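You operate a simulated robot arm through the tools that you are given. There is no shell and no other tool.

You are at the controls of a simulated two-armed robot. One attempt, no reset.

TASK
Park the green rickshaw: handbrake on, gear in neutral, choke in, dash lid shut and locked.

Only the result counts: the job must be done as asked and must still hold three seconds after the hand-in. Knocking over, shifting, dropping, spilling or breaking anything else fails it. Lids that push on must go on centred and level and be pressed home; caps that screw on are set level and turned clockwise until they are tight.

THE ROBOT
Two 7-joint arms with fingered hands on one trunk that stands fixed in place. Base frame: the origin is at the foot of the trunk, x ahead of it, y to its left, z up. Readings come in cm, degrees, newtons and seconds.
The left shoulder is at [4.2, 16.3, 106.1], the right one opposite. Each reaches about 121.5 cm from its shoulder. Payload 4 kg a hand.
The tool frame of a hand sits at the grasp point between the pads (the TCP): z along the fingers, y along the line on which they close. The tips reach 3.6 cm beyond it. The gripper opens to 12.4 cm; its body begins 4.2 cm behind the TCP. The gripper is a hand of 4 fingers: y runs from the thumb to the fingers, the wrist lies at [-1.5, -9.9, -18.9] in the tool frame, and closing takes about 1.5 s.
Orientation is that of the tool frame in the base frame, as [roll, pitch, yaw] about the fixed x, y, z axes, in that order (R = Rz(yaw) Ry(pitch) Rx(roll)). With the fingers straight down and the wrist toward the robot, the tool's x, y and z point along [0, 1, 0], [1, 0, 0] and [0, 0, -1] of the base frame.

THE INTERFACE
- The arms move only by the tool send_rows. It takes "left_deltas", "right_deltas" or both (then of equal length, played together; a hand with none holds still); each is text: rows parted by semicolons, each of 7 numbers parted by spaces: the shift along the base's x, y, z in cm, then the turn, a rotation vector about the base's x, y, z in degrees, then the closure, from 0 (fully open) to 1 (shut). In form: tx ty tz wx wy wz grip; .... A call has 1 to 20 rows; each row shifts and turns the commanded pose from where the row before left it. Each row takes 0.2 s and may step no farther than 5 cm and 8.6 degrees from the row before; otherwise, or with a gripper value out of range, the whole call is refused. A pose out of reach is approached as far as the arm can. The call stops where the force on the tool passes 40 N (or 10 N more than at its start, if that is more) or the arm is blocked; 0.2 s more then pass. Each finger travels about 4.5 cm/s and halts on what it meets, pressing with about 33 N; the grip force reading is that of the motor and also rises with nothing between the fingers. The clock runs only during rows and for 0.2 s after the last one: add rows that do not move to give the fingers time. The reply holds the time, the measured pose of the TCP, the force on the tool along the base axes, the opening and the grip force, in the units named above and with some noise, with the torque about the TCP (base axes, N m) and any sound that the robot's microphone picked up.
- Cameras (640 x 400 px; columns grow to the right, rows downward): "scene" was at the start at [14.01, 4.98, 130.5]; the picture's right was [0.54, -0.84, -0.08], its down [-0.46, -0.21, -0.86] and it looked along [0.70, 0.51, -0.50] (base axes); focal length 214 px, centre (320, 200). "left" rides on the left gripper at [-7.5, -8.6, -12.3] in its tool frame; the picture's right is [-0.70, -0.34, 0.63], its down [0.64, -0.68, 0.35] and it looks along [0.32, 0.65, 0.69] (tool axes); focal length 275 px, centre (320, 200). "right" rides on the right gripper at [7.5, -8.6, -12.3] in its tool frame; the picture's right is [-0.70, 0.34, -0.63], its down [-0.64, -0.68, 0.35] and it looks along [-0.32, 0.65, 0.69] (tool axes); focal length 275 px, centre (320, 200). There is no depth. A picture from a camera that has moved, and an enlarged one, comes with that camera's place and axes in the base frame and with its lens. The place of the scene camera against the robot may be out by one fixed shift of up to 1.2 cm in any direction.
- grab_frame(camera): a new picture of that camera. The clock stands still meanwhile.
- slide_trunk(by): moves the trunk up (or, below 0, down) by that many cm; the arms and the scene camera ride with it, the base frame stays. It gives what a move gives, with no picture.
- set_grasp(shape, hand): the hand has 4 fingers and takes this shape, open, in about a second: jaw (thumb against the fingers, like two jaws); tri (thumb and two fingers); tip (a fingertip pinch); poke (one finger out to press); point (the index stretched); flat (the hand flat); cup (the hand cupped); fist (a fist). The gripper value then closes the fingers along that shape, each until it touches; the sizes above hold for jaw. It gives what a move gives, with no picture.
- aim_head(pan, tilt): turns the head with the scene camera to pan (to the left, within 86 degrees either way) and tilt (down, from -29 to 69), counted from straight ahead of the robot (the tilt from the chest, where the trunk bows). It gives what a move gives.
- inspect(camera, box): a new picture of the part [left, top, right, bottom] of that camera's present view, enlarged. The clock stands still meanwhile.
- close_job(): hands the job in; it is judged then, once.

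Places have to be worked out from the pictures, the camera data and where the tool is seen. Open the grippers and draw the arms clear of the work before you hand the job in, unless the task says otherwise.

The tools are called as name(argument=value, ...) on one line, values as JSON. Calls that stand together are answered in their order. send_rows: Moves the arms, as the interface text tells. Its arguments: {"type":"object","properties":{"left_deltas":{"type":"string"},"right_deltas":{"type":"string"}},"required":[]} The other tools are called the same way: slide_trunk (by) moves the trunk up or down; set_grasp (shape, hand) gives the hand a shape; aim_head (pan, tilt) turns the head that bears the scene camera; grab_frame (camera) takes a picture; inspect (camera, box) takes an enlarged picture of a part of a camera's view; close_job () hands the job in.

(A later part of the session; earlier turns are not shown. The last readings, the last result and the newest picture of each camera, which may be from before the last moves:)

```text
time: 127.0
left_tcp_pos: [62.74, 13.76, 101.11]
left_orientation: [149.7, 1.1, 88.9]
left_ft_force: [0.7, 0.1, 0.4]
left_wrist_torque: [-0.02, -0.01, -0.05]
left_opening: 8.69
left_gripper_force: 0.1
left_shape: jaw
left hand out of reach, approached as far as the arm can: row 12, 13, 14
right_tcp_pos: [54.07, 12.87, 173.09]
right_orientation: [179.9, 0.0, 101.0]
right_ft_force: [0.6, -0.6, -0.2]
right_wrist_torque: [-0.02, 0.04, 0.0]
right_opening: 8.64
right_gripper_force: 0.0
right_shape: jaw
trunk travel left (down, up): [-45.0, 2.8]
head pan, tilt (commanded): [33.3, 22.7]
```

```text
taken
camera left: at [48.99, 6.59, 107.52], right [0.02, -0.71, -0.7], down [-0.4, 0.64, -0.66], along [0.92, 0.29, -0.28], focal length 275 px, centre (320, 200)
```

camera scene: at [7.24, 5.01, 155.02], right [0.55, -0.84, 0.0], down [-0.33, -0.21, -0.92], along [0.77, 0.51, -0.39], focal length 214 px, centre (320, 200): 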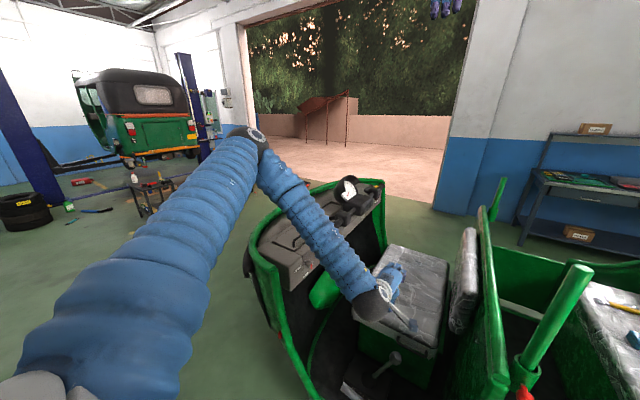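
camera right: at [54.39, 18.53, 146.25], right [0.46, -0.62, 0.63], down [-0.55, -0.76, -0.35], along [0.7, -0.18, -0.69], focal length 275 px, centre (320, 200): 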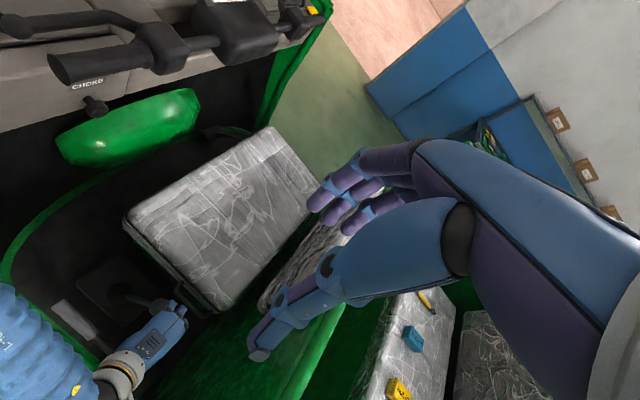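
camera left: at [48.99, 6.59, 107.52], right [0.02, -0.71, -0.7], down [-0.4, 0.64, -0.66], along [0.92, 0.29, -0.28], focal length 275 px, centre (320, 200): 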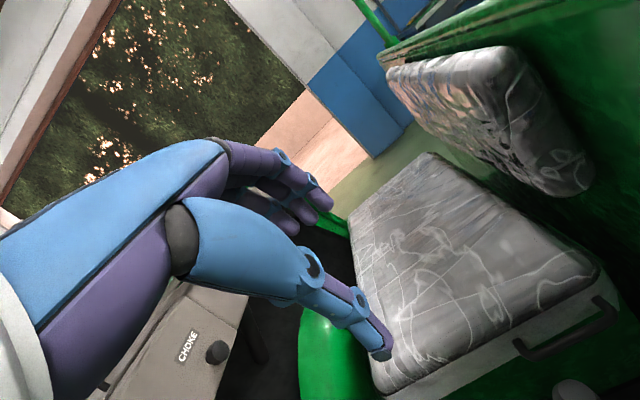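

The arm is just too folded up here; lower down it extends. I'll descend toward the knob and re-check.

send_rows(left_deltas="0.2 0 -3.5 0 0 0 0.3; 0.2 0 -3.5 0 0 0 0.3; 0.2 0 -3.5 0 0 0 0.3; 0.2 0 -3.5 0 0 0 0.3; 0.2 0 -3.5 0 0 0 0.3; 0.2 0 -3.5 0 0 0 0.3; 0.2 0 -3.5 0 0 0 0.3")

grab_frame(camera="scene")

grab_frame(camera="left")

```text
time: 128.6
left_tcp_pos: [63.35, 25.21, 91.51]
left_orientation: [149.9, 1.1, 88.9]
left_ft_force: [0.3, 0.3, -0.5]
left_wrist_torque: [-0.02, 0.02, 0.02]
left_opening: 8.69
left_gripper_force: 0.1
left_shape: jaw
left hand out of reach, approached as far as the arm can: row 1, 2, 3, 4, 5, 6, 7
right_tcp_pos: [54.01, 12.81, 172.94]
right_orientation: [180.0, -0.1, 100.9]
right_ft_force: [-0.3, 0.6, 0.0]
right_wrist_torque: [0.0, 0.01, -0.05]
right_opening: 8.65
right_gripper_force: 0.0
right_shape: jaw
trunk travel left (down, up): [-45.0, 2.8]
head pan, tilt (commanded): [33.3, 22.7]
```

```text
taken
camera scene: at [7.27, 5.01, 155.01], right [0.55, -0.84, 0.0], down [-0.33, -0.21, -0.92], along [0.77, 0.51, -0.39], focal length 214 px, centre (320, 200)
```

scene: 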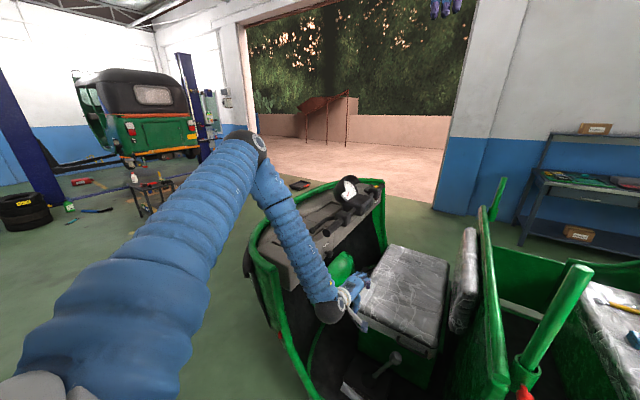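

```text
taken
camera left: at [49.49, 17.98, 98.01], right [0.01, -0.71, -0.7], down [-0.4, 0.64, -0.65], along [0.91, 0.29, -0.28], focal length 275 px, centre (320, 200)
```

left: 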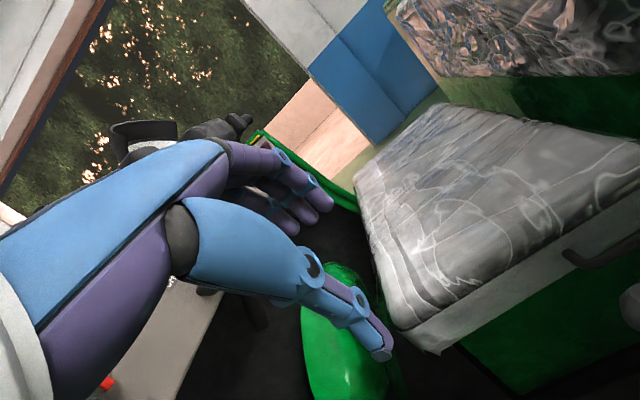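

The limit seems tied to the tilted wrist. I'll go back to straight-down fingers (the arm's natural pose), with the trunk high so the arm reaches down extended, and test how low it can go over free floor space.

send_rows(left_deltas="-0.8 -1.3 1 0 7.5 0 0.3; -0.8 -1.3 1 0 7.5 0 0.3; -0.8 -1.3 1 0 7.5 0 0.3; -0.8 -1.3 1 0 7.5 0 0.3; 0 0 -3 0 0 0 0.3; 0 0 -3 0 0 0 0.3; 0 0 -3 0 0 0 0.3; 0 0 -3 0 0 0 0.3")

grab_frame(camera="scene")

```text
time: 130.4
left_tcp_pos: [59.63, 22.44, 86.3]
left_orientation: [179.8, 1.4, 89.6]
left_ft_force: [0.5, 0.0, 0.0]
left_wrist_torque: [-0.01, 0.01, -0.01]
left_opening: 8.7
left_gripper_force: 0.0
left_shape: jaw
left hand out of reach, approached as far as the arm can: row 7, 8
right_tcp_pos: [54.11, 13.06, 173.01]
right_orientation: [-179.9, 0.0, 101.0]
right_ft_force: [-0.2, 0.9, 0.1]
right_wrist_torque: [-0.03, 0.0, 0.01]
right_opening: 8.67
right_gripper_force: 0.1
right_shape: jaw
trunk travel left (down, up): [-45.0, 2.8]
head pan, tilt (commanded): [33.3, 22.7]
```

```text
taken
camera scene: at [7.27, 5.21, 155.01], right [0.55, -0.84, 0.0], down [-0.33, -0.21, -0.92], along [0.77, 0.51, -0.39], focal length 214 px, centre (320, 200)
```

scene: 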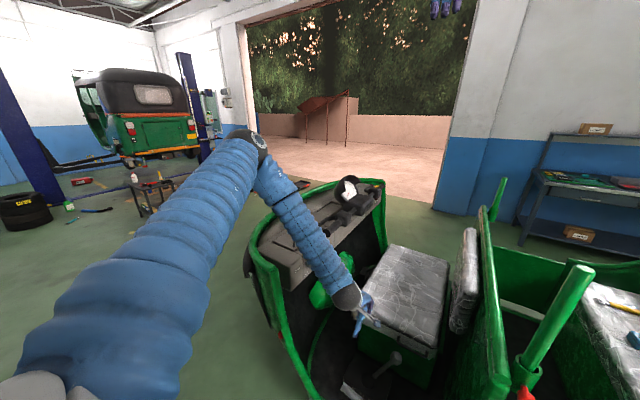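

The shoulder seems stuck in its elbow-high posture with fingers down. For low targets I'll instead point the left fingers toward −y (mirror of what made the right elbow drop). First, bring the trunk back to nominal.

send_rows(left_deltas="-2 0 3 0 0 0 0.3; -2 0 3 0 0 0 0.3; -2 0 3 0 0 0 0.3; -2 0 3 0 0 0 0.3")

slide_trunk(by=-14)

send_rows(left_deltas="0 0.5 0.5 -7.5 0 0 0.3; 0 0.5 0.5 -7.5 0 0 0.3; 0 0.5 0.5 -7.5 0 0 0.3; 0 0.5 0.5 -7.5 0 0 0.3")

grab_frame(camera="scene")

```text
time: 131.4
left_tcp_pos: [51.44, 22.27, 98.74]
left_orientation: [179.7, 1.4, 89.7]
left_ft_force: [0.1, -0.2, -0.2]
left_wrist_torque: [-0.01, 0.01, -0.03]
left_opening: 8.71
left_gripper_force: 0.2
left_shape: jaw
right_tcp_pos: [53.95, 12.87, 172.98]
right_orientation: [179.9, -0.1, 101.0]
right_ft_force: [0.1, 0.2, 0.8]
right_wrist_torque: [0.01, -0.04, 0.01]
right_opening: 8.68
right_gripper_force: 0.0
right_shape: jaw
trunk travel left (down, up): [-45.0, 2.8]
head pan, tilt (commanded): [33.3, 22.7]
```

```text
time: 133.1
left_tcp_pos: [51.71, 22.26, 84.66]
left_orientation: [179.6, 1.5, 89.8]
left_ft_force: [0.4, -1.8, 0.2]
left_wrist_torque: [0.01, 0.04, 0.02]
left_opening: 8.72
left_gripper_force: 0.0
left_shape: jaw
right_tcp_pos: [54.06, 12.75, 158.89]
right_orientation: [179.9, -0.1, 101.0]
right_ft_force: [-0.5, -0.1, -0.3]
right_wrist_torque: [-0.01, -0.04, -0.04]
right_opening: 8.67
right_gripper_force: 0.1
right_shape: jaw
trunk travel left (down, up): [-31.0, 16.8]
head pan, tilt (commanded): [33.3, 22.7]
```

```text
time: 134.1
left_tcp_pos: [51.59, 24.09, 86.64]
left_orientation: [179.5, 31.5, 89.6]
left_ft_force: [0.2, -1.0, 0.5]
left_wrist_torque: [-0.01, 0.02, 0.0]
left_opening: 8.7
left_gripper_force: 0.1
left_shape: jaw
right_tcp_pos: [53.93, 12.95, 158.96]
right_orientation: [180.0, -0.1, 100.9]
right_ft_force: [-0.5, -0.3, 0.0]
right_wrist_torque: [0.02, -0.03, -0.02]
right_opening: 8.67
right_gripper_force: 0.0
right_shape: jaw
trunk travel left (down, up): [-31.0, 16.8]
head pan, tilt (commanded): [33.3, 22.7]
```

```text
taken
camera scene: at [10.21, 5.06, 140.16], right [0.55, -0.84, -0.04], down [-0.39, -0.21, -0.9], along [0.74, 0.51, -0.44], focal length 214 px, centre (320, 200)
```

scene: 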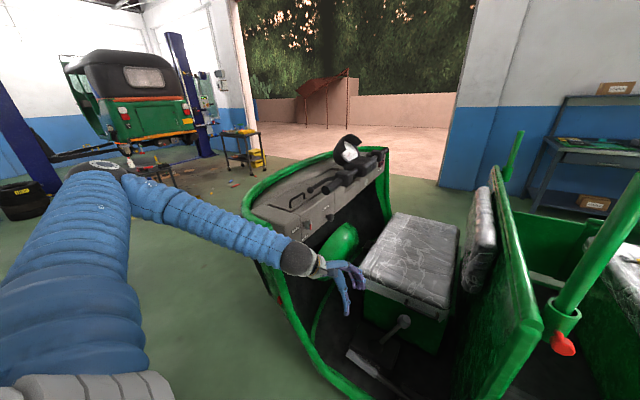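

The elbow is moving outward. I'll continue rotating the fingers toward −y.

send_rows(left_deltas="0 0 -0.5 -7.5 0 0 0.3; 0 0 -0.5 -7.5 0 0 0.3; 0 0 -0.5 -7.5 0 0 0.3; 0 0 -0.5 -7.5 0 0 0.3")

grab_frame(camera="scene")

```text
time: 135.1
left_tcp_pos: [50.46, 24.84, 87.18]
left_orientation: [-180.0, 60.6, 90.0]
left_ft_force: [-0.5, -0.3, 0.1]
left_wrist_torque: [0.01, 0.01, 0.0]
left_opening: 8.71
left_gripper_force: 0.0
left_shape: jaw
left hand out of reach, approached as far as the arm can: row 4
right_tcp_pos: [53.83, 12.9, 159.12]
right_orientation: [179.8, 0.0, 101.0]
right_ft_force: [-0.9, 0.2, 0.1]
right_wrist_torque: [0.0, -0.03, -0.02]
right_opening: 8.66
right_gripper_force: 0.0
right_shape: jaw
trunk travel left (down, up): [-31.0, 16.8]
head pan, tilt (commanded): [33.3, 22.7]
```

```text
taken
camera scene: at [10.04, 5.1, 140.18], right [0.55, -0.84, -0.04], down [-0.38, -0.21, -0.9], along [0.74, 0.51, -0.44], focal length 214 px, centre (320, 200)
```

scene: 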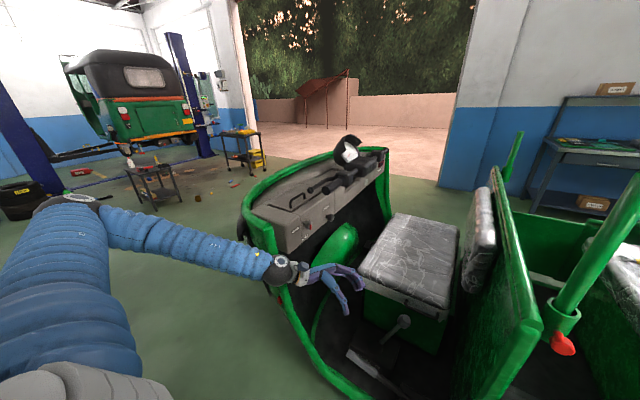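

Near the folding limit here; I'll extend outward and downward and see how low the hand gets in this orientation.

send_rows(left_deltas="1.8 -0.5 -4 0 0 0 0.3; 1.8 -0.5 -4 0 0 0 0.3; 1.8 -0.5 -4 0 0 0 0.3; 1.8 -0.5 -4 0 0 0 0.3")

grab_frame(camera="scene")

grab_frame(camera="left")

```text
time: 136.1
left_tcp_pos: [51.1, 25.39, 85.73]
left_orientation: [-174.9, 59.2, 92.4]
left_ft_force: [0.4, 0.4, 0.0]
left_wrist_torque: [-0.01, -0.01, -0.01]
left_opening: 8.69
left_gripper_force: 0.0
left_shape: jaw
left hand out of reach, approached as far as the arm can: row 1, 2, 3, 4
right_tcp_pos: [54.1, 12.86, 158.91]
right_orientation: [179.9, -0.1, 101.0]
right_ft_force: [0.5, 0.2, -0.4]
right_wrist_torque: [0.03, 0.02, 0.0]
right_opening: 8.67
right_gripper_force: 0.0
right_shape: jaw
trunk travel left (down, up): [-31.0, 16.8]
head pan, tilt (commanded): [33.3, 22.7]
```

```text
taken
camera scene: at [10.25, 4.99, 140.16], right [0.55, -0.84, -0.04], down [-0.39, -0.21, -0.9], along [0.74, 0.51, -0.44], focal length 214 px, centre (320, 200)
```

scene: 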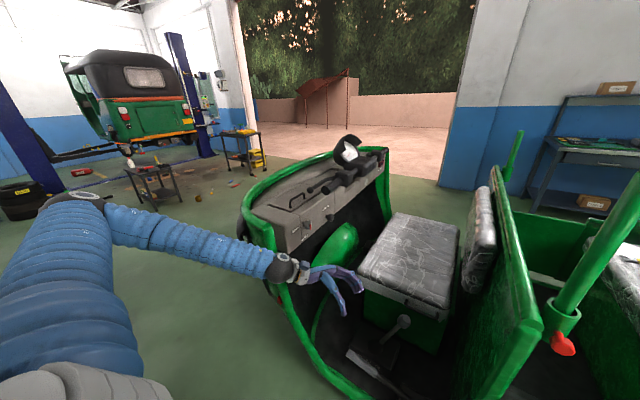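

```text
taken
camera left: at [43.21, 32.32, 98.8], right [-0.36, -0.89, 0.29], down [-0.71, 0.06, -0.7], along [0.6, -0.45, -0.65], focal length 275 px, centre (320, 200)
```

left: 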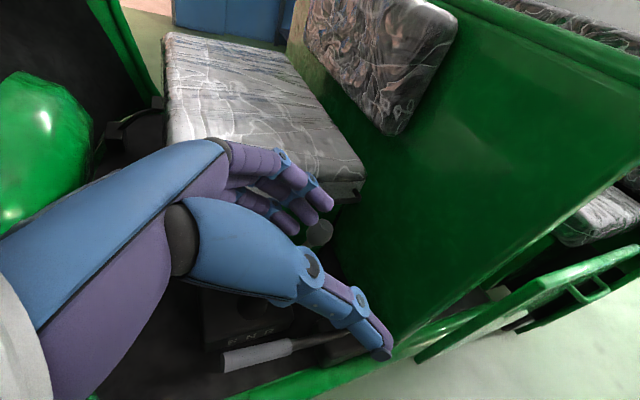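

The arm is trapped in an elbow-high posture. A comfortable low reach should have fingers pointing forward (elbow hanging down) with the trunk high. I'll rotate the hand back to straight-down first, then tilt it well forward while lowering.

send_rows(left_deltas="-0.5 0 1 7.5 0 0 0.3; -0.5 0 1 7.5 0 0 0.3; -0.5 0 1 7.5 0 0 0.3; -0.5 0 1 7.5 0 0 0.3; -0.5 0 1 7.5 0 0 0.3; -0.5 0 1 7.5 0 0 0.3; -0.5 0 1 7.5 0 0 0.3; -0.5 0 1 7.5 0 0 0.3")

slide_trunk(by=14)

grab_frame(camera="scene")

```text
time: 137.9
left_tcp_pos: [49.85, 24.83, 89.71]
left_orientation: [179.8, 1.2, 89.7]
left_ft_force: [0.2, -0.5, -1.2]
left_wrist_torque: [0.0, -0.02, 0.0]
left_opening: 8.69
left_gripper_force: 0.0
left_shape: jaw
left hand out of reach, approached as far as the arm can: row 8
right_tcp_pos: [54.2, 12.51, 158.93]
right_orientation: [179.9, -0.3, 100.9]
right_ft_force: [0.7, -0.1, 0.6]
right_wrist_torque: [0.04, 0.0, 0.0]
right_opening: 8.67
right_gripper_force: 0.0
right_shape: jaw
trunk travel left (down, up): [-31.0, 16.8]
head pan, tilt (commanded): [33.3, 22.7]
```

```text
time: 139.5
left_tcp_pos: [49.94, 24.89, 103.74]
left_orientation: [179.7, 1.4, 89.7]
left_ft_force: [0.3, -0.1, 0.6]
left_wrist_torque: [0.01, 0.03, 0.0]
left_opening: 8.7
left_gripper_force: 0.1
left_shape: jaw
right_tcp_pos: [54.13, 12.89, 172.95]
right_orientation: [-179.9, -0.1, 101.1]
right_ft_force: [0.4, -0.5, -0.7]
right_wrist_torque: [-0.02, -0.04, -0.02]
right_opening: 8.65
right_gripper_force: 0.0
right_shape: jaw
trunk travel left (down, up): [-45.0, 2.8]
head pan, tilt (commanded): [33.3, 22.7]
```

```text
taken
camera scene: at [7.27, 4.97, 155.03], right [0.55, -0.84, 0.0], down [-0.33, -0.21, -0.92], along [0.77, 0.51, -0.39], focal length 214 px, centre (320, 200)
```

scene: 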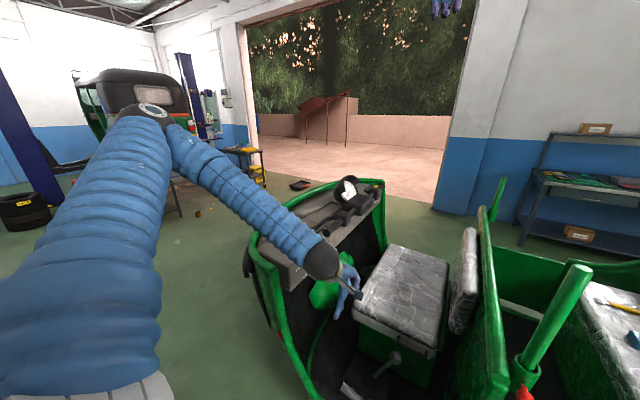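

send_rows(left_deltas="1.5 0 -2.5 0 -7.5 0 0.5; 1.5 0 -2.5 0 -7.5 0 0.7; 1.5 0 -2.5 0 -7.5 0 1; 1.5 0 -2.5 0 -7.5 0 1; 1.5 0 -2.5 0 -7.5 0 1; 1.5 0 -2.5 0 -7.5 0 1; 1 0 -2.5 0 -7.5 0 1; 1 0 -2.5 0 -7.5 0 1")

grab_frame(camera="scene")

```text
time: 141.3
left_tcp_pos: [61.98, 32.08, 98.48]
left_orientation: [119.8, 0.4, 88.6]
left_ft_force: [0.2, 0.0, 0.5]
left_wrist_torque: [0.01, 0.01, 0.01]
left_opening: 0.03
left_gripper_force: 33.1
left_shape: jaw
left hand out of reach, approached as far as the arm can: row 5, 6, 7, 8
right_tcp_pos: [54.13, 12.86, 173.07]
right_orientation: [179.9, -0.1, 101.0]
right_ft_force: [-0.1, -0.8, -0.3]
right_wrist_torque: [-0.01, 0.02, 0.0]
right_opening: 8.67
right_gripper_force: 0.0
right_shape: jaw
trunk travel left (down, up): [-45.0, 2.8]
head pan, tilt (commanded): [33.3, 22.7]
```

```text
taken
camera scene: at [7.23, 5.05, 155.02], right [0.55, -0.84, 0.0], down [-0.32, -0.21, -0.92], along [0.77, 0.51, -0.39], focal length 214 px, centre (320, 200)
```

scene: 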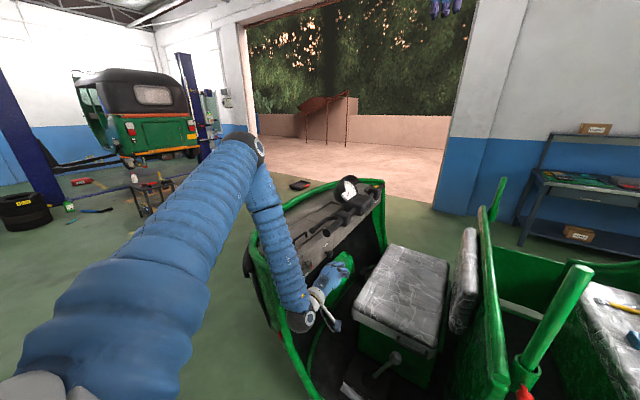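

The left shoulder won't bring its elbow down in this branch, whereas the right arm's elbow did drop when its hand turned toward +y. So I'll park the left arm out to the left and use the right arm, this time rotating it much closer to the robot so it stays clear of the post.

send_rows(left_deltas="-2.2 2.5 2.5 0 7.5 0 0.5; -2.2 2.5 2.5 0 7.5 0 0.3; -2.2 2.5 2.5 0 7.5 0 0.3; -2.2 2.5 2.5 0 7.5 0 0.3; -2.2 2.5 2.5 0 7.5 0 0.3; -2.2 2.5 2.5 0 7.5 0 0.3; -2.2 2.5 2.5 0 7.5 0 0.3; -2.2 2.5 2.5 0 7.5 0 0.3; -2 4 0 0 0 0 0.3; -2 4 0 0 0 0 0.3; -2 4 0 0 0 0 0.3; -2 4 0 0 0 0 0.3; -2 4 0 0 0 0 0.3")

slide_trunk(by=-22)

grab_frame(camera="scene")

```text
time: 144.1
left_tcp_pos: [34.36, 72.25, 118.64]
left_orientation: [179.9, 1.4, 89.7]
left_ft_force: [0.0, 0.5, -0.7]
left_wrist_torque: [-0.05, 0.01, 0.02]
left_opening: 8.66
left_gripper_force: 0.0
left_shape: jaw
right_tcp_pos: [54.11, 12.85, 172.91]
right_orientation: [-180.0, -0.1, 101.0]
right_ft_force: [0.3, -0.3, 0.3]
right_wrist_torque: [0.02, 0.01, -0.02]
right_opening: 8.69
right_gripper_force: 0.1
right_shape: jaw
trunk travel left (down, up): [-45.0, 2.8]
head pan, tilt (commanded): [33.3, 22.7]
```

```text
time: 146.5
left_tcp_pos: [34.35, 72.21, 96.66]
left_orientation: [179.6, 1.4, 89.7]
left_ft_force: [0.2, 0.5, 0.0]
left_wrist_torque: [0.0, 0.01, 0.03]
left_opening: 8.65
left_gripper_force: 0.1
left_shape: jaw
right_tcp_pos: [54.0, 12.75, 151.08]
right_orientation: [179.9, -0.1, 101.1]
right_ft_force: [-0.2, 0.4, -0.2]
right_wrist_torque: [0.01, 0.01, -0.01]
right_opening: 8.66
right_gripper_force: 0.1
right_shape: jaw
trunk travel left (down, up): [-23.0, 24.8]
head pan, tilt (commanded): [33.3, 22.7]
```

```text
taken
camera scene: at [13.7, 4.97, 131.12], right [0.54, -0.84, -0.08], down [-0.45, -0.21, -0.87], along [0.71, 0.51, -0.49], focal length 214 px, centre (320, 200)
```

scene: 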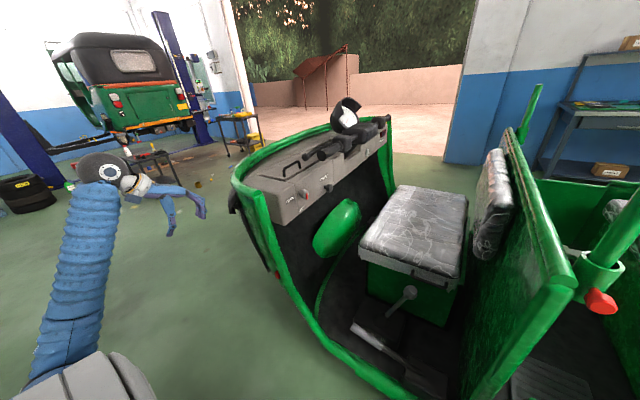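

The left elbow has now dropped by itself here. From this low-elbow branch I'll lower the left hand in the free space beside the rickshaw and then bring it in toward the levers at low height.

send_rows(left_deltas="0 0 -4 0 0 0 0.3; 0 0 -4 0 0 0 0.3; 0 0 -4 0 0 0 0.3; 0 0 -4 0 0 0 0.3; 0 0 -4 0 0 0 0.3; 0 0 -4 0 0 0 0.3; 0 0 -4 0 0 0 0.3; 0 0 -4 0 0 0 0.3")

grab_frame(camera="scene")

```text
time: 148.3
left_tcp_pos: [34.57, 71.97, 64.47]
left_orientation: [179.8, 1.4, 89.8]
left_ft_force: [0.6, -0.1, -0.5]
left_wrist_torque: [-0.01, -0.04, 0.01]
left_opening: 8.67
left_gripper_force: 0.0
left_shape: jaw
right_tcp_pos: [54.05, 12.9, 150.93]
right_orientation: [-180.0, -0.2, 101.0]
right_ft_force: [0.7, -0.2, -0.2]
right_wrist_torque: [-0.02, 0.03, -0.01]
right_opening: 8.65
right_gripper_force: 0.0
right_shape: jaw
trunk travel left (down, up): [-23.0, 24.8]
head pan, tilt (commanded): [33.3, 22.7]
```

```text
taken
camera scene: at [13.74, 5.01, 131.1], right [0.54, -0.84, -0.08], down [-0.45, -0.21, -0.86], along [0.71, 0.51, -0.5], focal length 214 px, centre (320, 200)
```

scene: 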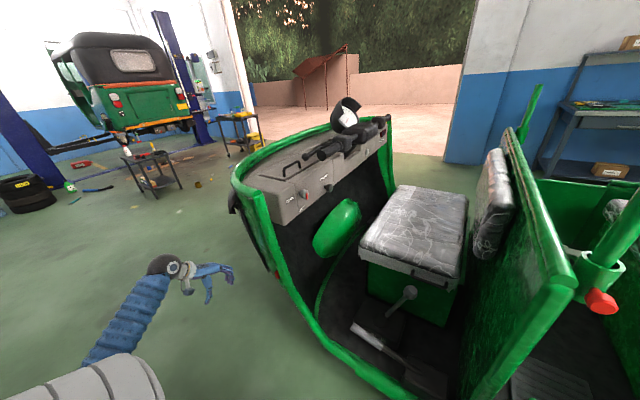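

That works well. For the levers the arm needs to be more extended, so I'll raise the trunk, then lower the hand again and bring it across low.

slide_trunk(by=22)

send_rows(left_deltas="0 0 -4 0 0 0 0.3; 0 0 -4 0 0 0 0.3; 0 0 -4 0 0 0 0.3; 0 0 -4 0 0 0 0.3; 0 0 -4 0 0 0 0.3; 0 0 -4 0 0 0 0.3; 0 0 -4 0 0 0 0.3")

grab_frame(camera="scene")

```text
time: 150.6
left_tcp_pos: [34.37, 72.11, 86.52]
left_orientation: [179.8, 1.5, 89.6]
left_ft_force: [0.4, 0.5, 0.5]
left_wrist_torque: [0.01, 0.0, 0.0]
left_opening: 8.66
left_gripper_force: 0.1
left_shape: jaw
right_tcp_pos: [54.07, 12.75, 173.0]
right_orientation: [179.8, -0.1, 101.0]
right_ft_force: [-0.4, 0.8, 0.4]
right_wrist_torque: [0.02, -0.01, 0.03]
right_opening: 8.65
right_gripper_force: 0.0
right_shape: jaw
trunk travel left (down, up): [-45.0, 2.8]
head pan, tilt (commanded): [33.3, 22.7]
```

```text
time: 152.2
left_tcp_pos: [34.53, 72.17, 58.55]
left_orientation: [179.8, 1.3, 89.7]
left_ft_force: [-0.1, -0.6, -0.4]
left_wrist_torque: [0.02, 0.02, 0.04]
left_opening: 8.63
left_gripper_force: 0.0
left_shape: jaw
right_tcp_pos: [54.11, 12.84, 172.86]
right_orientation: [-180.0, -0.1, 100.9]
right_ft_force: [-0.2, 0.2, 0.2]
right_wrist_torque: [-0.03, -0.01, 0.01]
right_opening: 8.64
right_gripper_force: 0.2
right_shape: jaw
trunk travel left (down, up): [-45.0, 2.8]
head pan, tilt (commanded): [33.3, 22.7]
```

```text
taken
camera scene: at [7.28, 5.04, 155.01], right [0.55, -0.84, 0.0], down [-0.33, -0.21, -0.92], along [0.77, 0.51, -0.39], focal length 214 px, centre (320, 200)
```

scene: 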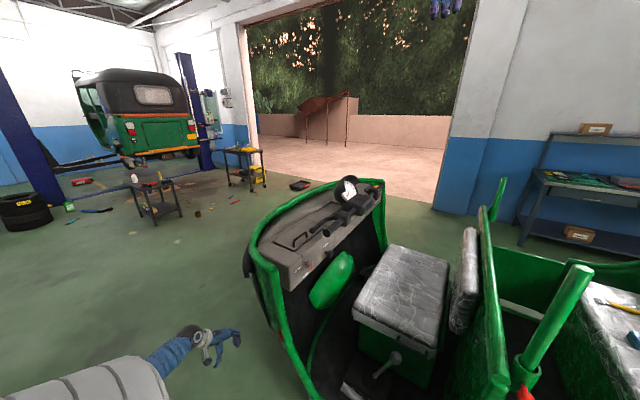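

Works with the arm extended down. I'll tilt the head to watch, and bring the hand across at low height, outside the rickshaw.

aim_head(pan=25, tilt=40)

send_rows(left_deltas="0.5 -4.4 0 0 0 0 0.3; 0.5 -4.4 0 0 0 0 0.3; 0.5 -4.4 0 0 0 0 0.3; 0.5 -4.4 0 0 0 0 0.3; 0.5 -4.4 0 0 0 0 0.3; 0.5 -4.4 0 0 0 0 0.3")

grab_frame(camera="scene")

```text
time: 153.0
left_tcp_pos: [34.6, 72.09, 58.64]
left_orientation: [179.8, 1.4, 89.7]
left_ft_force: [-0.3, 0.5, -1.2]
left_wrist_torque: [-0.02, -0.02, -0.02]
left_opening: 8.64
left_gripper_force: 0.1
left_shape: jaw
right_tcp_pos: [54.07, 12.87, 172.94]
right_orientation: [179.9, -0.2, 101.1]
right_ft_force: [0.4, 0.0, -0.7]
right_wrist_torque: [-0.01, 0.03, 0.01]
right_opening: 8.65
right_gripper_force: 0.0
right_shape: jaw
trunk travel left (down, up): [-45.0, 2.8]
head pan, tilt (commanded): [25.0, 40.0]
```

```text
time: 154.4
left_tcp_pos: [37.46, 45.2, 58.55]
left_orientation: [179.6, 1.3, 89.7]
left_ft_force: [0.4, 0.3, 0.2]
left_wrist_torque: [0.01, -0.01, -0.01]
left_opening: 8.65
left_gripper_force: 0.1
left_shape: jaw
right_tcp_pos: [54.05, 12.75, 172.95]
right_orientation: [179.9, -0.3, 101.0]
right_ft_force: [-0.1, -0.7, 0.0]
right_wrist_torque: [0.02, 0.0, 0.0]
right_opening: 8.65
right_gripper_force: 0.0
right_shape: jaw
trunk travel left (down, up): [-45.0, 2.8]
head pan, tilt (commanded): [25.0, 40.0]
```

```text
taken
camera scene: at [7.18, 3.38, 152.32], right [0.42, -0.91, 0.0], down [-0.58, -0.27, -0.76], along [0.69, 0.32, -0.64], focal length 214 px, centre (320, 200)
```

scene: 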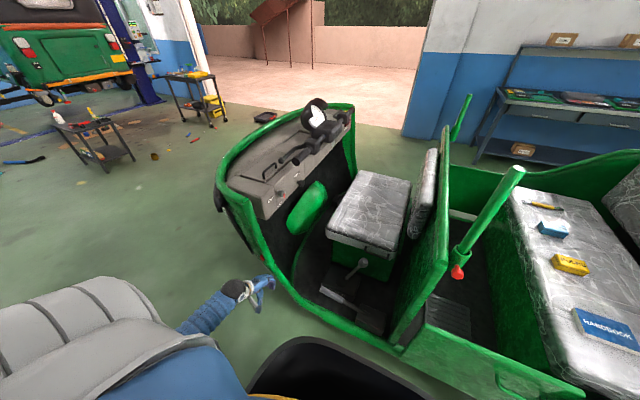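

grab_frame(camera="left")

inspect(camera="scene", box=[200, 180, 400, 360])

```text
taken
camera left: at [28.76, 38.06, 71.02], right [-0.34, -0.71, -0.62], down [-0.68, 0.64, -0.36], along [0.65, 0.3, -0.7], focal length 275 px, centre (320, 200)
```

left: 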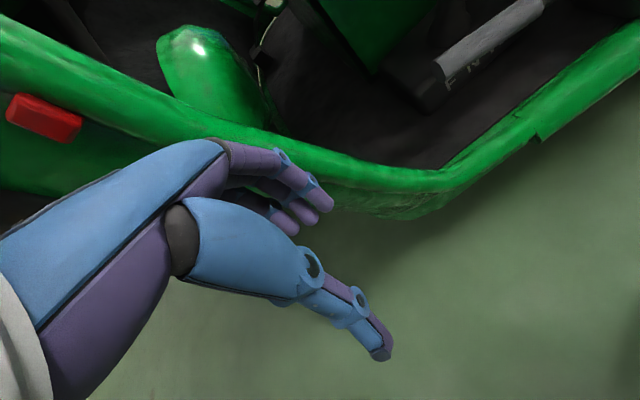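

```text
2.22 times, centred on (300, 270) of scene
camera zoom: at [7.18, 3.38, 152.32], right [0.42, -0.91, 0.0], down [-0.58, -0.27, -0.76], along [0.69, 0.32, -0.64], focal length 477 px, centre (364, 44)
```

zoom: 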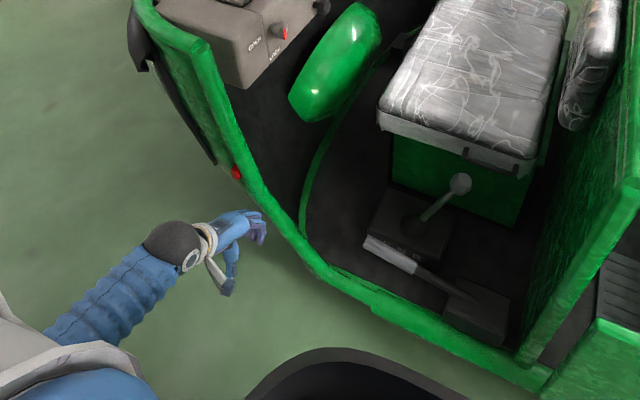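

The sill is at about z≈24, and the handbrake grip sits about 8 cm above the floor, so there's room for fingers. I'll bring the hand in over the sill toward the handbrake.

send_rows(left_deltas="2.5 -3 -0.5 0 0 0 0.3; 2.5 -3 -0.5 0 0 0 0.3; 2.5 -3 -0.5 0 0 0 0.3; 2.5 -3 -0.5 0 0 0 0.3; 2.5 -3 -0.5 0 0 0 0.3")

grab_frame(camera="left")

grab_frame(camera="scene")

```text
time: 155.6
left_tcp_pos: [49.97, 30.53, 55.8]
left_orientation: [179.8, 1.3, 89.8]
left_ft_force: [0.6, -0.2, -1.0]
left_wrist_torque: [0.01, -0.01, 0.0]
left_opening: 8.68
left_gripper_force: 0.0
left_shape: jaw
right_tcp_pos: [54.27, 12.77, 172.87]
right_orientation: [180.0, -0.1, 101.0]
right_ft_force: [0.5, 0.0, 0.6]
right_wrist_torque: [0.06, 0.03, 0.0]
right_opening: 8.67
right_gripper_force: 0.1
right_shape: jaw
trunk travel left (down, up): [-45.0, 2.8]
head pan, tilt (commanded): [25.0, 40.0]
```

```text
taken
camera left: at [41.26, 23.39, 68.28], right [-0.34, -0.71, -0.62], down [-0.68, 0.64, -0.36], along [0.65, 0.3, -0.7], focal length 275 px, centre (320, 200)
```

left: 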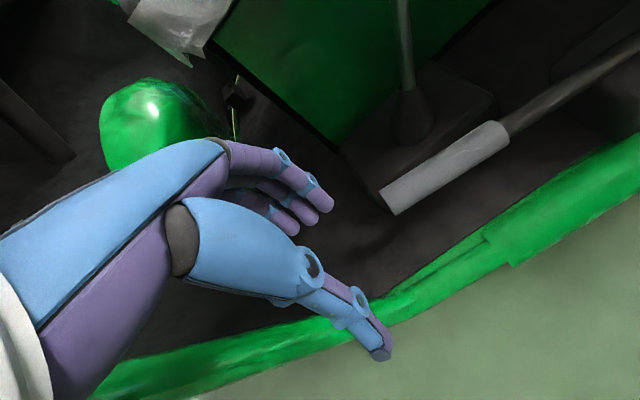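

```text
taken
camera scene: at [7.24, 3.42, 152.31], right [0.42, -0.91, 0.0], down [-0.58, -0.27, -0.76], along [0.69, 0.32, -0.64], focal length 214 px, centre (320, 200)
```

scene: 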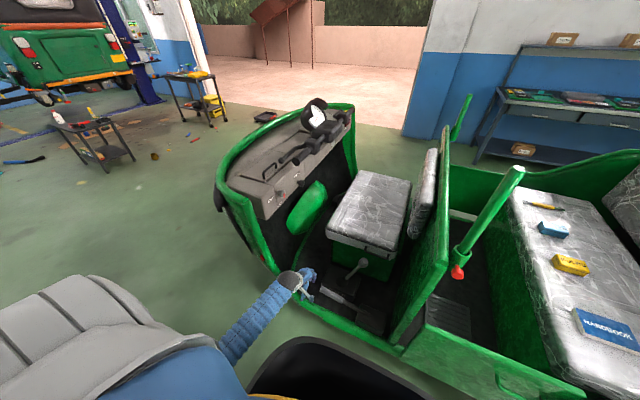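

Close-up triangulation corrects the grip: it runs from [57.4, 27, 43.8] to [57.4, 14.7, 40.6], with the pivot near y≈−1.5, z≈37. I'll position above the grip with a 6 cm opening.

send_rows(left_deltas="1.5 -1.4 0 0 0 0 0.5; 1.5 -1.4 0 0 0 0 0.5; 1.5 -1.4 0 0 0 0 0.5; 1.5 -1.4 0 0 0 0 0.5; 1.5 -1.4 0 0 0 0 0.5")

grab_frame(camera="left")

inspect(camera="scene", box=[260, 230, 400, 340])

```text
time: 156.8
left_tcp_pos: [57.44, 23.78, 56.05]
left_orientation: [179.8, 1.4, 89.7]
left_ft_force: [-0.1, 0.0, -0.9]
left_wrist_torque: [-0.02, 0.01, 0.02]
left_opening: 6.21
left_gripper_force: 0.0
left_shape: jaw
right_tcp_pos: [54.12, 12.78, 172.98]
right_orientation: [179.9, -0.1, 101.0]
right_ft_force: [1.0, -0.2, -0.3]
right_wrist_torque: [0.02, -0.01, 0.02]
right_opening: 8.67
right_gripper_force: 0.0
right_shape: jaw
trunk travel left (down, up): [-45.0, 2.8]
head pan, tilt (commanded): [25.0, 40.0]
```

```text
taken
camera left: at [48.72, 16.53, 68.51], right [-0.34, -0.71, -0.62], down [-0.68, 0.64, -0.36], along [0.65, 0.3, -0.7], focal length 275 px, centre (320, 200)
```

left: 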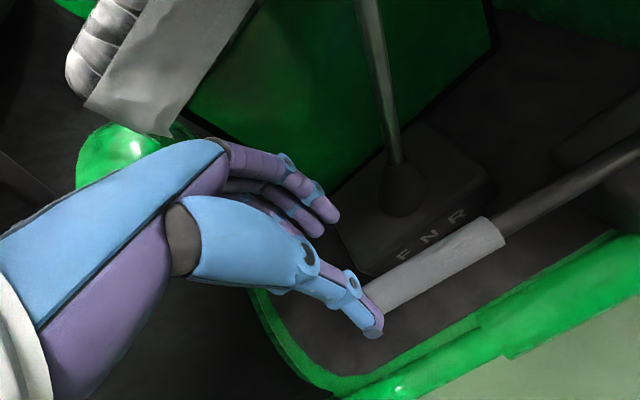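

```text
3.64 times, centred on (330, 285) of scene
camera zoom: at [7.22, 3.45, 152.32], right [0.42, -0.91, 0.0], down [-0.58, -0.27, -0.76], along [0.69, 0.32, -0.64], focal length 780 px, centre (284, -109)
```

zoom: 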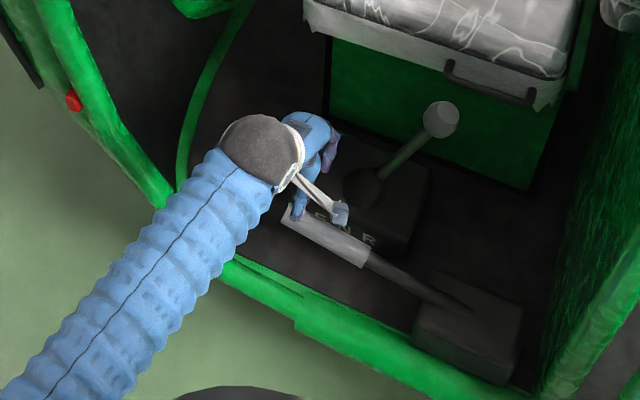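

Well aligned over the grip. Descending onto it.

send_rows(left_deltas="0.1 0 -3 0 0 0 0.5; 0.1 0 -3 0 0 0 0.5; 0 0 -2.5 0 0 0 0.5; 0 0 -2 0 0 0 0.5")

grab_frame(camera="left")

inspect(camera="scene", box=[260, 230, 400, 340])

```text
time: 157.8
left_tcp_pos: [57.7, 23.51, 45.43]
left_orientation: [179.7, 1.4, 89.8]
left_ft_force: [-0.2, -0.2, 0.1]
left_wrist_torque: [-0.03, 0.01, -0.01]
left_opening: 6.2
left_gripper_force: 0.1
left_shape: jaw
right_tcp_pos: [54.13, 12.86, 172.97]
right_orientation: [179.9, 0.0, 101.1]
right_ft_force: [0.3, -0.1, 0.4]
right_wrist_torque: [0.0, 0.0, -0.02]
right_opening: 8.67
right_gripper_force: 0.0
right_shape: jaw
trunk travel left (down, up): [-45.0, 2.8]
head pan, tilt (commanded): [25.0, 40.0]
```

```text
taken
camera left: at [48.85, 16.37, 57.9], right [-0.34, -0.71, -0.62], down [-0.68, 0.64, -0.36], along [0.65, 0.3, -0.7], focal length 275 px, centre (320, 200)
```

left: 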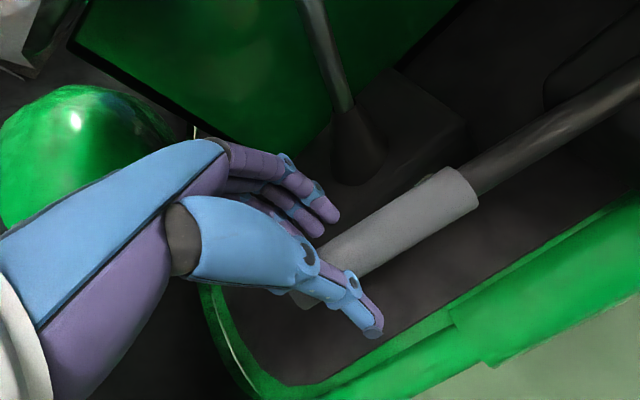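

```text
3.64 times, centred on (330, 285) of scene
camera zoom: at [7.23, 3.46, 152.31], right [0.42, -0.91, 0.0], down [-0.58, -0.27, -0.76], along [0.69, 0.32, -0.64], focal length 780 px, centre (284, -109)
```

zoom: 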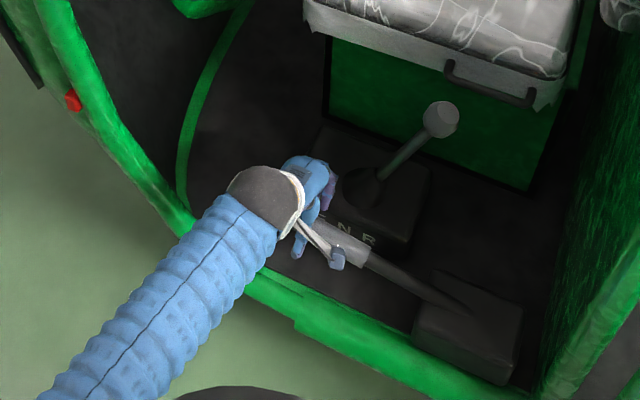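

The grip lies between thumb and fingers. A little lower, then close.

send_rows(left_deltas="0 0 -1 0 0 0 0.5; 0 0 -1 0 0 0 0.5; 0 0 0 0 0 0 0.7; 0 0 0 0 0 0 0.85; 0 0 0 0 0 0 1; 0 0 0 0 0 0 1; 0 0 0 0 0 0 1")

grab_frame(camera="left")

```text
time: 159.4
left_tcp_pos: [57.48, 23.6, 43.48]
left_orientation: [179.9, 1.4, 89.7]
left_ft_force: [-12.2, 1.8, -1.5]
left_wrist_torque: [-0.02, -0.04, -0.06]
left_opening: 3.09
left_gripper_force: 33.5
left_shape: jaw
right_tcp_pos: [54.05, 12.78, 172.88]
right_orientation: [180.0, -0.1, 101.1]
right_ft_force: [-0.2, 0.4, -0.2]
right_wrist_torque: [0.01, -0.02, 0.03]
right_opening: 8.67
right_gripper_force: 0.0
right_shape: jaw
trunk travel left (down, up): [-45.0, 2.8]
head pan, tilt (commanded): [25.0, 40.0]
```

```text
taken
camera left: at [48.77, 16.44, 55.83], right [-0.34, -0.71, -0.62], down [-0.68, 0.64, -0.36], along [0.65, 0.3, -0.7], focal length 275 px, centre (320, 200)
```

left: 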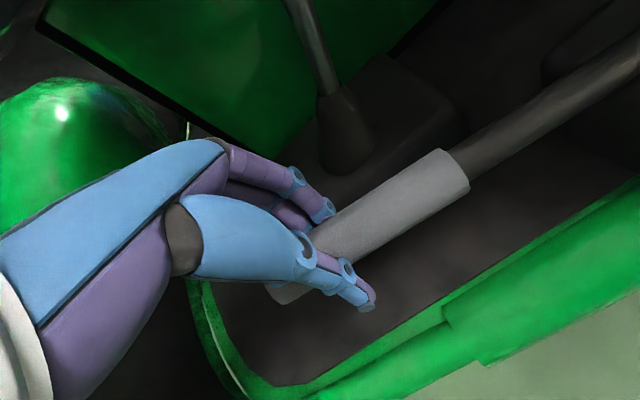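

Gripped on the handbrake (3.1 cm). I'll lift it along its arc, about 12° first, watching the force.

send_rows(left_deltas="-0.2 -0.5 1.75 4 0 0 1; 0 -0.61 1.7 4 0 0 1; 0 -0.73 1.65 4 0 0 1")

inspect(camera="scene", box=[260, 230, 400, 340])

```text
time: 160.2
left_tcp_pos: [57.35, 21.76, 48.68]
left_orientation: [179.9, -10.7, 89.7]
left_ft_force: [-4.3, -4.5, -2.2]
left_wrist_torque: [-0.16, -0.16, -0.12]
left_opening: 2.95
left_gripper_force: 32.9
left_shape: jaw
right_tcp_pos: [54.08, 12.63, 172.99]
right_orientation: [179.8, -0.2, 100.9]
right_ft_force: [-0.7, -1.1, -1.0]
right_wrist_torque: [0.03, -0.02, -0.03]
right_opening: 8.65
right_gripper_force: 0.1
right_shape: jaw
trunk travel left (down, up): [-45.0, 2.8]
head pan, tilt (commanded): [25.0, 40.0]
```

```text
3.64 times, centred on (330, 285) of scene
camera zoom: at [7.18, 3.39, 152.32], right [0.42, -0.91, 0.0], down [-0.58, -0.27, -0.76], along [0.69, 0.32, -0.64], focal length 780 px, centre (284, -109)
```

zoom: 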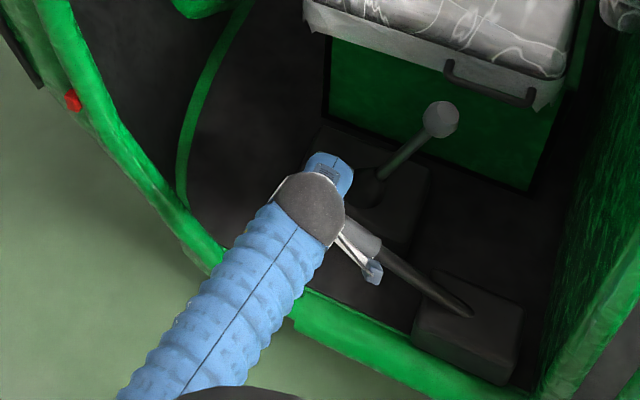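

The lever is rising with little force. Continuing the arc.

send_rows(left_deltas="0 -0.85 1.6 4 0 0 1; 0 -0.95 1.53 4 0 0 1; 0 -1.06 1.46 4 0 0 1; 0 -1.16 1.38 4 0 0 1")

inspect(camera="scene", box=[260, 210, 420, 340])

grab_frame(camera="left")

```text
time: 160.8
left_tcp_pos: [57.13, 21.51, 51.14]
left_orientation: [-179.5, -19.4, 89.8]
left_ft_force: [-7.1, -26.4, -17.9]
left_wrist_torque: [-0.51, 0.25, -0.36]
left_opening: 2.78
left_gripper_force: 33.1
left_shape: jaw
right_tcp_pos: [54.22, 12.64, 172.98]
right_orientation: [179.9, -0.1, 100.9]
right_ft_force: [0.3, 0.8, -0.1]
right_wrist_torque: [0.01, 0.0, -0.02]
right_opening: 8.68
right_gripper_force: 0.0
right_shape: jaw
trunk travel left (down, up): [-45.0, 2.8]
head pan, tilt (commanded): [25.0, 40.0]
stopped in row 3 (left hand): the force on the tool passed its limit at 42 N (the readings are from after the stop); the commanded pose is now the measured one
```

```text
3.08 times, centred on (340, 275) of scene
camera zoom: at [7.28, 3.34, 152.3], right [0.42, -0.91, 0.0], down [-0.59, -0.27, -0.76], along [0.69, 0.32, -0.64], focal length 660 px, centre (258, -31)
```

zoom: 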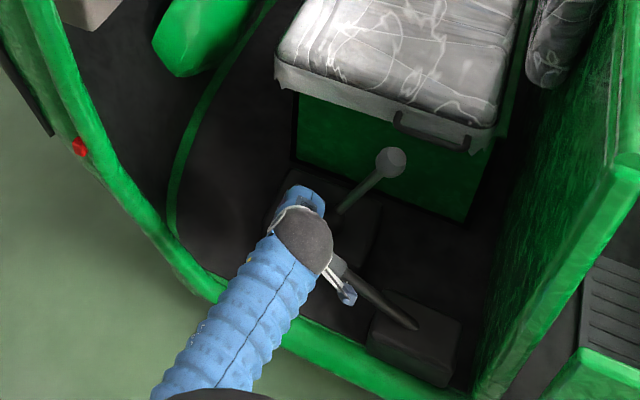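

```text
taken
camera left: at [48.55, 10.3, 60.35], right [-0.34, -0.45, -0.83], down [-0.68, 0.72, -0.11], along [0.65, 0.53, -0.55], focal length 275 px, centre (320, 200)
```

left: 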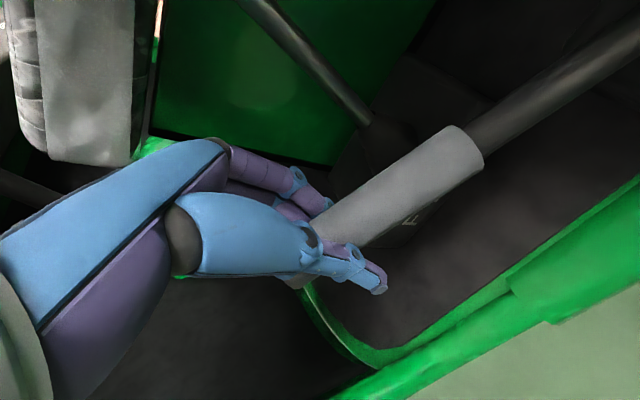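

The lift met a firm stop around 30° (42 N). I'll try one more small nudge along the arc to see whether it's truly at its end stop.

send_rows(left_deltas="0 0 0 0 0 0 1; 0 -0.3 0.5 1 0 0 1; 0 -0.3 0.5 1 0 0 1; 0 0 0 0 0 0 1")

grab_frame(camera="left")

```text
time: 161.3
left_tcp_pos: [57.07, 21.67, 51.1]
left_orientation: [-179.4, -19.5, 89.8]
left_ft_force: [-3.2, -28.7, -18.9]
left_wrist_torque: [-0.55, 0.24, -0.44]
left_opening: 2.69
left_gripper_force: 32.8
left_shape: jaw
right_tcp_pos: [54.15, 12.73, 173.08]
right_orientation: [179.9, -0.2, 100.9]
right_ft_force: [-0.5, 0.1, 0.3]
right_wrist_torque: [-0.01, 0.0, 0.0]
right_opening: 8.69
right_gripper_force: 0.0
right_shape: jaw
trunk travel left (down, up): [-45.0, 2.8]
head pan, tilt (commanded): [25.0, 40.0]
stopped in row 2 (left hand): the force on the tool passed its limit at 45 N (the readings are from after the stop); the commanded pose is now the measured one
```

```text
taken
camera left: at [48.51, 10.37, 60.31], right [-0.35, -0.44, -0.83], down [-0.68, 0.72, -0.1], along [0.64, 0.53, -0.55], focal length 275 px, centre (320, 200)
```

left: 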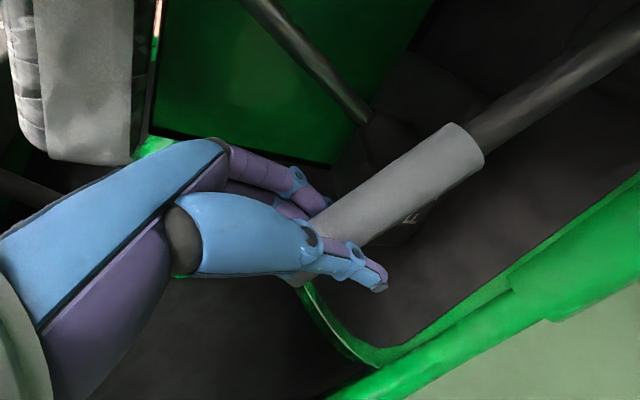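

I'll release the grip and see whether the lever stays up.

send_rows(left_deltas="0 0 0 0 0 0 0.7; 0 0 0 0 0 0 0.5; 0 0 0 0 0 0 0.5; 0 0 0 0 0 0 0.5")

grab_frame(camera="left")

inspect(camera="scene", box=[260, 210, 420, 340])

```text
time: 162.3
left_tcp_pos: [57.1, 21.81, 51.33]
left_orientation: [-179.5, -19.7, 89.9]
left_ft_force: [0.3, 0.3, -0.2]
left_wrist_torque: [0.0, 0.01, 0.01]
left_opening: 6.16
left_gripper_force: 0.0
left_shape: jaw
right_tcp_pos: [54.06, 12.9, 172.96]
right_orientation: [179.9, -0.2, 100.9]
right_ft_force: [-0.2, 0.2, -0.1]
right_wrist_torque: [-0.02, 0.03, -0.01]
right_opening: 8.67
right_gripper_force: 0.1
right_shape: jaw
trunk travel left (down, up): [-45.0, 2.8]
head pan, tilt (commanded): [25.0, 40.0]
```

```text
taken
camera left: at [48.53, 10.55, 60.42], right [-0.34, -0.44, -0.83], down [-0.68, 0.72, -0.1], along [0.64, 0.53, -0.55], focal length 275 px, centre (320, 200)
```

left: 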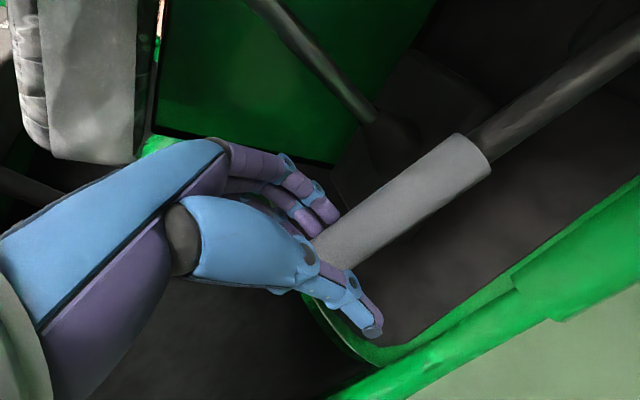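

```text
3.08 times, centred on (340, 275) of scene
camera zoom: at [7.18, 3.49, 152.32], right [0.42, -0.91, 0.0], down [-0.58, -0.27, -0.76], along [0.69, 0.32, -0.64], focal length 660 px, centre (258, -31)
```

zoom: 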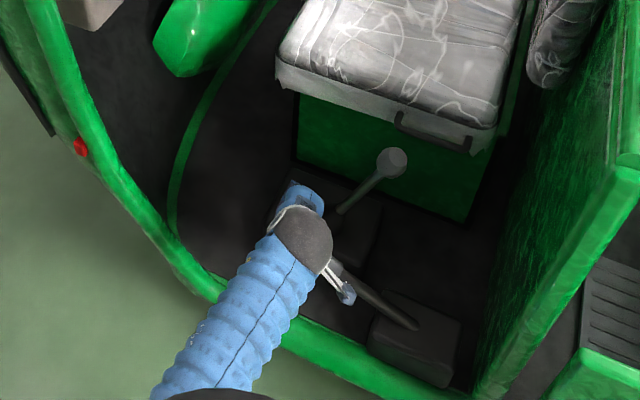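

The lever stayed up (ratchet holding at about 29°). I'll regrasp it squarely and try pulling further, more slowly, to be sure it's fully on.

send_rows(left_deltas="0.2 -0.5 -0.7 0 0 0 0.5; 0 0 0 4 0 0 0.5; 0 0 0 4 0 0 0.5; 0 0 0 0 0 0 0.75; 0 0 0 0 0 0 1; 0 0 0 0 0 0 1; 0 0 0 0 0 0 1")

send_rows(left_deltas="0 -0.49 0.79 2 0 0 1; 0 -0.5 0.78 2 0 0 1; 0 -0.53 0.76 2 0 0 1; 0 -0.56 0.73 2 0 0 1")

grab_frame(camera="left")

```text
time: 164.1
left_tcp_pos: [57.16, 25.59, 50.2]
left_orientation: [-179.2, -30.3, 90.6]
left_ft_force: [-15.6, -8.1, -4.7]
left_wrist_torque: [-0.04, 0.07, -0.13]
left_opening: 1.75
left_gripper_force: 33.3
left_shape: jaw
right_tcp_pos: [54.05, 12.73, 172.87]
right_orientation: [179.9, -0.1, 101.0]
right_ft_force: [-0.4, 0.2, 0.0]
right_wrist_torque: [0.01, 0.01, 0.0]
right_opening: 8.63
right_gripper_force: 0.1
right_shape: jaw
trunk travel left (down, up): [-45.0, 2.8]
head pan, tilt (commanded): [25.0, 40.0]
stopped in row 7 (left hand): the arm was blocked; the commanded pose is now the measured one
```

```text
time: 165.3
left_tcp_pos: [57.11, 29.08, 53.41]
left_orientation: [-179.2, -42.0, 91.2]
left_ft_force: [0.6, -0.6, -0.5]
left_wrist_torque: [0.0, 0.0, 0.0]
left_opening: 0.47
left_gripper_force: 32.6
left_shape: jaw
right_tcp_pos: [54.17, 12.84, 173.1]
right_orientation: [179.9, 0.0, 101.0]
right_ft_force: [0.5, -0.9, 0.6]
right_wrist_torque: [-0.02, -0.01, 0.02]
right_opening: 8.68
right_gripper_force: 0.0
right_shape: jaw
trunk travel left (down, up): [-45.0, 2.8]
head pan, tilt (commanded): [25.0, 40.0]
stopped in row 4 (left hand): the arm was blocked; the commanded pose is now the measured one
```

```text
taken
camera left: at [48.76, 15.02, 57.63], right [-0.34, -0.1, -0.93], down [-0.7, 0.69, 0.18], along [0.63, 0.72, -0.31], focal length 275 px, centre (320, 200)
```

left: 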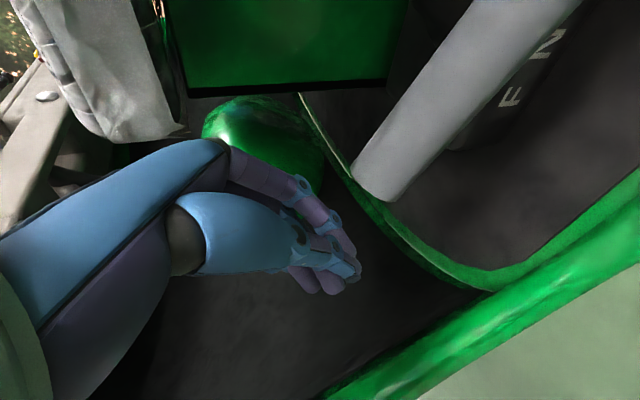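

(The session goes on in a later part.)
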